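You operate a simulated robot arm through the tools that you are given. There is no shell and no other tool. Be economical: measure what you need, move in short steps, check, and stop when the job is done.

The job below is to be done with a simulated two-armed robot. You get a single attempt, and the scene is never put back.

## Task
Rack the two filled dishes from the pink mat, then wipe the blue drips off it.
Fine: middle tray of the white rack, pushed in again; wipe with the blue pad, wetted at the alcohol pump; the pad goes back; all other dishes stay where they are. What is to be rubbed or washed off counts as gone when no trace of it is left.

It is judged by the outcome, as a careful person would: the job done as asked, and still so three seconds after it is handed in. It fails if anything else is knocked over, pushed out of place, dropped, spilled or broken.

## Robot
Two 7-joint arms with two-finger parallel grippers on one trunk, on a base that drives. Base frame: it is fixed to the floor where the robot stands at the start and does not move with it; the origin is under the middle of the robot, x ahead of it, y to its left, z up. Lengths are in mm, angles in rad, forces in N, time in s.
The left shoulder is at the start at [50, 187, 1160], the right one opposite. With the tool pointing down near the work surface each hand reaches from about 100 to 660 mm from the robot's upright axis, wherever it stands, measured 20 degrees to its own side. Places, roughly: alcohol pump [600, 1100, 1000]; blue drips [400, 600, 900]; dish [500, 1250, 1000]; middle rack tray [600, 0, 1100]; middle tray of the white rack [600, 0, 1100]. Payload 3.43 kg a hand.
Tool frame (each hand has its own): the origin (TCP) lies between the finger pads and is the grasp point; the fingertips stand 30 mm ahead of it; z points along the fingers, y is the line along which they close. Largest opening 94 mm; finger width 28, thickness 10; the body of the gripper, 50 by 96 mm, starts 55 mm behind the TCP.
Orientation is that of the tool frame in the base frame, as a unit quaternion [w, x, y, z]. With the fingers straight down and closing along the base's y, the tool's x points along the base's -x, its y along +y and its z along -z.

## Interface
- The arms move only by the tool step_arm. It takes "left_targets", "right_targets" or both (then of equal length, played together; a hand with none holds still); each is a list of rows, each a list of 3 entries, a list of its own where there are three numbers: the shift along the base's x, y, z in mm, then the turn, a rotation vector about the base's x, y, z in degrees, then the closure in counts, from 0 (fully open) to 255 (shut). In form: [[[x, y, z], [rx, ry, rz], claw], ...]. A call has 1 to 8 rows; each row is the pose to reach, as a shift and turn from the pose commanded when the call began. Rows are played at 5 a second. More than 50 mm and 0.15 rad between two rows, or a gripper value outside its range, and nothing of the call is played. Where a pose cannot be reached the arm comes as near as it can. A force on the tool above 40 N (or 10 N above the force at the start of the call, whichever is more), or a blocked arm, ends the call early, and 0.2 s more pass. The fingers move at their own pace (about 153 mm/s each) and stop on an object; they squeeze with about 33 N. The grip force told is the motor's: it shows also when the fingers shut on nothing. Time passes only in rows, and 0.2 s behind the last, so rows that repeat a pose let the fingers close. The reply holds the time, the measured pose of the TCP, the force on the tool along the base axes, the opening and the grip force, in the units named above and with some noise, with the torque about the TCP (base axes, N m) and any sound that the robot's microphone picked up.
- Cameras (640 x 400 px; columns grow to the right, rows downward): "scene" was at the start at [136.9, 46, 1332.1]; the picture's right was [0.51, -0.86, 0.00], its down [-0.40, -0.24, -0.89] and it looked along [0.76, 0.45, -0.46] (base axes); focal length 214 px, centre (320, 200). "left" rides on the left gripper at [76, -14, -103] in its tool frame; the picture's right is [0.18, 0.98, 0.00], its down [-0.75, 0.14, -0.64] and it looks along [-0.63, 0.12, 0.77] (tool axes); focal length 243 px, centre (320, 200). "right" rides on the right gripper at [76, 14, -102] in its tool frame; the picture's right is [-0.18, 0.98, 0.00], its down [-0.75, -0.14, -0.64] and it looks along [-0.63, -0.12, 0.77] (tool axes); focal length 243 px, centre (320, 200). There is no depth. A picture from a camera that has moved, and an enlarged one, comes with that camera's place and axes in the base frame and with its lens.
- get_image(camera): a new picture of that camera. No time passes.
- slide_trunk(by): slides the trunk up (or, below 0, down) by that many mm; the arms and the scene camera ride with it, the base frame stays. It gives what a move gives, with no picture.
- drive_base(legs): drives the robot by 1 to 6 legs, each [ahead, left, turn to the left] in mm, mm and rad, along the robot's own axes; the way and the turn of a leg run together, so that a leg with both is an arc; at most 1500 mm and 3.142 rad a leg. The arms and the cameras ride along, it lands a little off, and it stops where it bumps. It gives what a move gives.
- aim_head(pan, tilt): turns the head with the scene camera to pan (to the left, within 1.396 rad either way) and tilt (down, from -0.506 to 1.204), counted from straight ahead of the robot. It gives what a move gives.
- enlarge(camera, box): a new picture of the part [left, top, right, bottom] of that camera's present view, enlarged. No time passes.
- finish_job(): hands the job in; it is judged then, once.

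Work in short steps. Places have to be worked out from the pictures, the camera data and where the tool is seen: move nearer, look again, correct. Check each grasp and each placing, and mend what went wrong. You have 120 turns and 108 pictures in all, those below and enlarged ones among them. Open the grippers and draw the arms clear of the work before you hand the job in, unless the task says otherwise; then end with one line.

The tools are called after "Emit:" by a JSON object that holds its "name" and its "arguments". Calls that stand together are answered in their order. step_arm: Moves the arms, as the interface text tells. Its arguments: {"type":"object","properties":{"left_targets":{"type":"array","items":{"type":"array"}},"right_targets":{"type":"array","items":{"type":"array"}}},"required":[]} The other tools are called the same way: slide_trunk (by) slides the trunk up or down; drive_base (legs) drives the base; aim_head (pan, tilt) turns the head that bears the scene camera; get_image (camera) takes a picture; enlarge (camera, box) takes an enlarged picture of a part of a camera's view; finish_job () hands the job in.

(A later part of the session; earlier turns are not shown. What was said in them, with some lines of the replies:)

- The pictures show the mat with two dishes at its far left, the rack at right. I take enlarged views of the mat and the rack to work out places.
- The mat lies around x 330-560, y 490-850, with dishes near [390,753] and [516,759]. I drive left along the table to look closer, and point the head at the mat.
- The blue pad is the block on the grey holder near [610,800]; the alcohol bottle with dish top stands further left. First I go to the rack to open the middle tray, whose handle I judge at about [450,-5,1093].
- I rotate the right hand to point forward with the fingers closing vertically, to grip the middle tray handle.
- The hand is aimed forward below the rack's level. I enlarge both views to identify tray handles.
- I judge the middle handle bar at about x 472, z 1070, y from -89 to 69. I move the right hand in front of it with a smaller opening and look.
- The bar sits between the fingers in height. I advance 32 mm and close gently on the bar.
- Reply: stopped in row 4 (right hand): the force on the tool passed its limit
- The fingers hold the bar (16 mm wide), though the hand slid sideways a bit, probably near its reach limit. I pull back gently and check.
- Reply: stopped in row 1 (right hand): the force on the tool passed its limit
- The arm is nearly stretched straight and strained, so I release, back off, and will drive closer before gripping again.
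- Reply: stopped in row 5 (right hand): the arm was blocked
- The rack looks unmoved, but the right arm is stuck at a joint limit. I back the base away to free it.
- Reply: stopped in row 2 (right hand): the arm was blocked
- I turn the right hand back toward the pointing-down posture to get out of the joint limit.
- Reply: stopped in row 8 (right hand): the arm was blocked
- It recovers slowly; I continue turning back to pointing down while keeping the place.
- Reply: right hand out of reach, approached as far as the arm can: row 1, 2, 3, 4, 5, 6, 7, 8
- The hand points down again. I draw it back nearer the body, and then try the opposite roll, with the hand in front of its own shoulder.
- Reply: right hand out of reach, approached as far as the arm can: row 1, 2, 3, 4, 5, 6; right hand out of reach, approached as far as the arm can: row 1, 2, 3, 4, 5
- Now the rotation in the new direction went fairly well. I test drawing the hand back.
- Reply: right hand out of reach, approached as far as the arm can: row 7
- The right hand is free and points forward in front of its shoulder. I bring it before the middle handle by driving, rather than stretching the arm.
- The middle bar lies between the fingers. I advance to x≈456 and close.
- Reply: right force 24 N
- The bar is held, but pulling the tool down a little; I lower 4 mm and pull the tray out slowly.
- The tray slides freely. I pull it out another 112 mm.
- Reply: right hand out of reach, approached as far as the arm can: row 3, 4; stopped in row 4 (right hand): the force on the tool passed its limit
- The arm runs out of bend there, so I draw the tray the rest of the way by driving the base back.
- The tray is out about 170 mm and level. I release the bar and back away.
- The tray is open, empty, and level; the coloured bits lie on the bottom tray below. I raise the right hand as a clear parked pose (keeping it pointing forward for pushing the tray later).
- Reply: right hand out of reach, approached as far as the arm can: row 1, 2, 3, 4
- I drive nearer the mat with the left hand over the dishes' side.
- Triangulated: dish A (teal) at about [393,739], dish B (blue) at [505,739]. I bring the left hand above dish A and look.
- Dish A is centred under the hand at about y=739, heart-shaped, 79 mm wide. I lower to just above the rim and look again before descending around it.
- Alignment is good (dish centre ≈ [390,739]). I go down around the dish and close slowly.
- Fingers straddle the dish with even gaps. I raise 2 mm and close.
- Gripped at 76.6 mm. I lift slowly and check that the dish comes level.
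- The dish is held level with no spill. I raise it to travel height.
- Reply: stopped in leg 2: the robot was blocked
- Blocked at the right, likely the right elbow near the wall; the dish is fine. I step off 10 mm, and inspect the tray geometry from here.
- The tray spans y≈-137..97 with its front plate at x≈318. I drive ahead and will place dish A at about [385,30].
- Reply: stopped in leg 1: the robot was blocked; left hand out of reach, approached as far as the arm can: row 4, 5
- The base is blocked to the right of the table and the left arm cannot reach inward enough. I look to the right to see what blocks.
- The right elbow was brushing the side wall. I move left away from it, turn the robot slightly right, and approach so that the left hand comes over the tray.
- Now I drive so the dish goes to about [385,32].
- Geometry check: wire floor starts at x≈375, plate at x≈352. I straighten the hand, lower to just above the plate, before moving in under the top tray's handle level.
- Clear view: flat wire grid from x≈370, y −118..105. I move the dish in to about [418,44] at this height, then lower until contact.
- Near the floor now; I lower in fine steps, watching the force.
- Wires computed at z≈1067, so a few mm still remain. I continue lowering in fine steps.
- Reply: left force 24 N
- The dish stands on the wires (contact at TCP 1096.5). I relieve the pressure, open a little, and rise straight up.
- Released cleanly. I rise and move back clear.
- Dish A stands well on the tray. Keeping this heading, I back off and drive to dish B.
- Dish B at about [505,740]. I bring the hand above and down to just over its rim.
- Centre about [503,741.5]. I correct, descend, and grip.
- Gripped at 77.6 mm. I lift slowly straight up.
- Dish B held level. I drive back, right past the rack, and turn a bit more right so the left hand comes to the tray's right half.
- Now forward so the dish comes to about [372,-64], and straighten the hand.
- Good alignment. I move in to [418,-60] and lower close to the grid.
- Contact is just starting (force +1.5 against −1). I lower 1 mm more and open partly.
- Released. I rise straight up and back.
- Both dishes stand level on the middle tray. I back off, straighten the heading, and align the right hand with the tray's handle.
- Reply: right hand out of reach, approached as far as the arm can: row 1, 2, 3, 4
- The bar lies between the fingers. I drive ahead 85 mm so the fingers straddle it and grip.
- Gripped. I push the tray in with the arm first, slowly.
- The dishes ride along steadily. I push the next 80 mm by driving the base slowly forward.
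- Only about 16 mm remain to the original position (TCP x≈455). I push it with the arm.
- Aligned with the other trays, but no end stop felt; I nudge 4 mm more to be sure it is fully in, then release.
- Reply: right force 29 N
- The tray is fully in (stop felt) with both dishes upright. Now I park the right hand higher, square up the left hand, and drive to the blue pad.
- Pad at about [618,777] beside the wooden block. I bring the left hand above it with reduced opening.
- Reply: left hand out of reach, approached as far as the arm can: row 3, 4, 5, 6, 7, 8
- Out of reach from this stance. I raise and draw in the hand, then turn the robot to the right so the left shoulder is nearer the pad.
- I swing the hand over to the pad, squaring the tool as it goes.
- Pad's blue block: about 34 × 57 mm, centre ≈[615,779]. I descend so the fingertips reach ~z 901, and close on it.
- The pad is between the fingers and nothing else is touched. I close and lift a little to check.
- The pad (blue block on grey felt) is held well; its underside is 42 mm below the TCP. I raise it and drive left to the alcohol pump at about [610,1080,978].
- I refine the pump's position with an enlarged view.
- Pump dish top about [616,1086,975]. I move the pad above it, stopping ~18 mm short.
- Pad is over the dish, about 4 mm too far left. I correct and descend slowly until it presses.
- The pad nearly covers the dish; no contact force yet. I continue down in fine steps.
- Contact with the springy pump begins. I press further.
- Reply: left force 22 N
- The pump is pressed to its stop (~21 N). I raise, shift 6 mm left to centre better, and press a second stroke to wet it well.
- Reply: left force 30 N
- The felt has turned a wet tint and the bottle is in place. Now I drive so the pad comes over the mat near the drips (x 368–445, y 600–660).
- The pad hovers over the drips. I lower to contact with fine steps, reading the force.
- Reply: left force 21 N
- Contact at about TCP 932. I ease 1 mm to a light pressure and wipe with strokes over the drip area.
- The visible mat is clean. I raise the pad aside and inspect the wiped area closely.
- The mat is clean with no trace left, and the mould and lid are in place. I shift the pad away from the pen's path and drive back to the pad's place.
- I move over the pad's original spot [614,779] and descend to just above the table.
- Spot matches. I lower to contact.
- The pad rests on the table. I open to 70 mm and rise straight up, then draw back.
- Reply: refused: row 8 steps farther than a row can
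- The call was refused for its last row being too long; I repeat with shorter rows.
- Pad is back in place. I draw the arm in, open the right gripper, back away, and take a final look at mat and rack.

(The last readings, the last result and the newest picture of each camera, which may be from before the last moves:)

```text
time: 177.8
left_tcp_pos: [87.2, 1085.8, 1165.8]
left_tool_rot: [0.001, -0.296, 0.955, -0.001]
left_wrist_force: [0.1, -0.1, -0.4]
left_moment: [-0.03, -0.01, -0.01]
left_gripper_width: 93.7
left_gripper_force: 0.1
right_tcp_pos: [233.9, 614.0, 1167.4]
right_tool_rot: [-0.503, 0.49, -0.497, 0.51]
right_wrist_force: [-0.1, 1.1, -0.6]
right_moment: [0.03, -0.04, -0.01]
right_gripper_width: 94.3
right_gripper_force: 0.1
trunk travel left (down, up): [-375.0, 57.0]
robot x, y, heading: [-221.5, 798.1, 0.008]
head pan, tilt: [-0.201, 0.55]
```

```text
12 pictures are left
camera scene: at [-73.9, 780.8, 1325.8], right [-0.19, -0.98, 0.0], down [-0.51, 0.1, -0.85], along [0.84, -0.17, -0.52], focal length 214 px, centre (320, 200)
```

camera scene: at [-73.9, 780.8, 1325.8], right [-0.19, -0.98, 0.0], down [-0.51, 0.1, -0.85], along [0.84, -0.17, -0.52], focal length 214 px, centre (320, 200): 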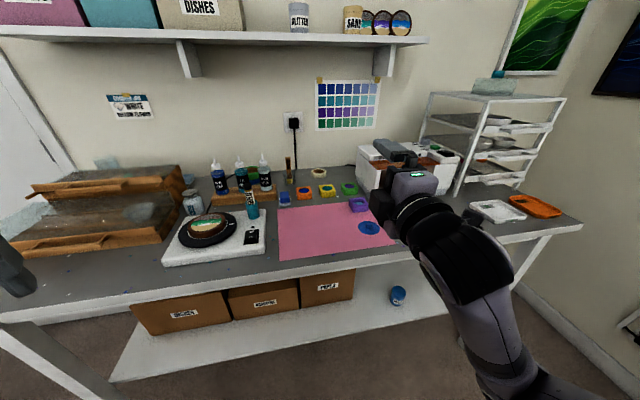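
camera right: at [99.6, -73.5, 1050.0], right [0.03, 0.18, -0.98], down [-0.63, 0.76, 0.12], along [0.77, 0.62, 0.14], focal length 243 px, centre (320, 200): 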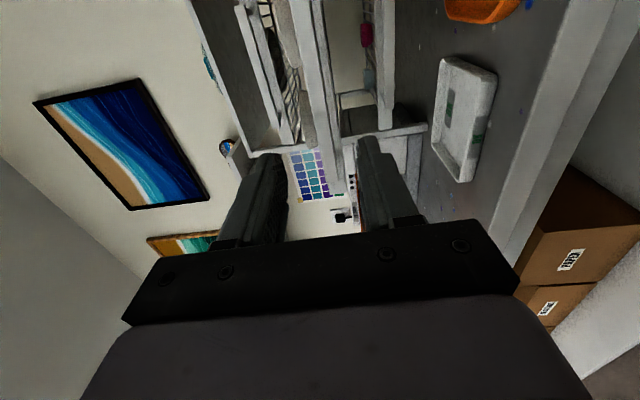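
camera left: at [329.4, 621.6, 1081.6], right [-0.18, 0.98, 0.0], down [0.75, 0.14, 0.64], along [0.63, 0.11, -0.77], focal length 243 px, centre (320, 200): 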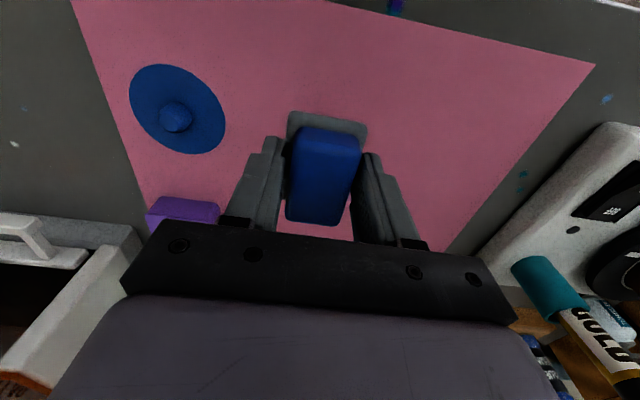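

Emit:
{"name": "enlarge", "arguments": {"camera": "scene", "box": [260, 170, 410, 270]}}

Emit:
{"name": "enlarge", "arguments": {"camera": "scene", "box": [430, 80, 590, 230]}}

```text
4.00 times, centred on (335, 220) of scene
camera zoom: at [-73.9, 780.8, 1325.8], right [-0.19, -0.98, 0.0], down [-0.51, 0.1, -0.85], along [0.84, -0.17, -0.52], focal length 858 px, centre (260, 120)
```

zoom: 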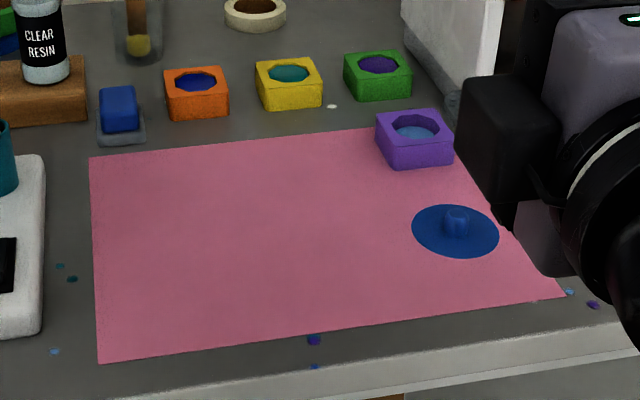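

```text
2.67 times, centred on (510, 155) of scene
camera zoom: at [-73.9, 780.8, 1325.8], right [-0.19, -0.98, 0.0], down [-0.51, 0.1, -0.85], along [0.84, -0.17, -0.52], focal length 572 px, centre (-187, 320)
```

zoom: 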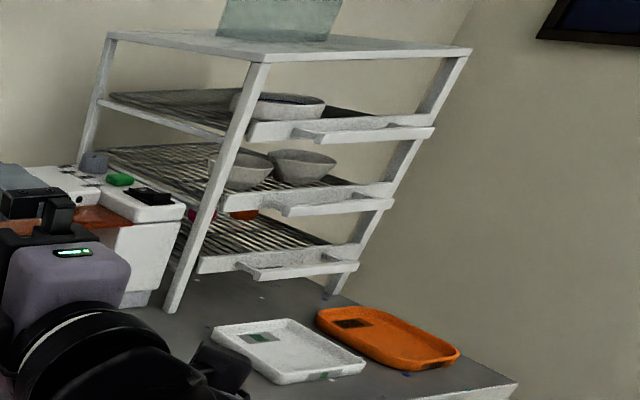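

The mat is spotless, the pad is in its place, both dishes stand on the closed middle tray, and the hands are open and clear. I hand the job in.

Emit:
{"name": "finish_job", "arguments": {}}

```text
The job is handed in.
```

Both filled dishes stand level on the white rack's middle tray, which is pushed back in to its stop. The blue drips are wiped off the pink mat with no trace left in the final close-up. The alcohol-wetted blue pad is back in its spot, and nothing else looked disturbed when I handed in.
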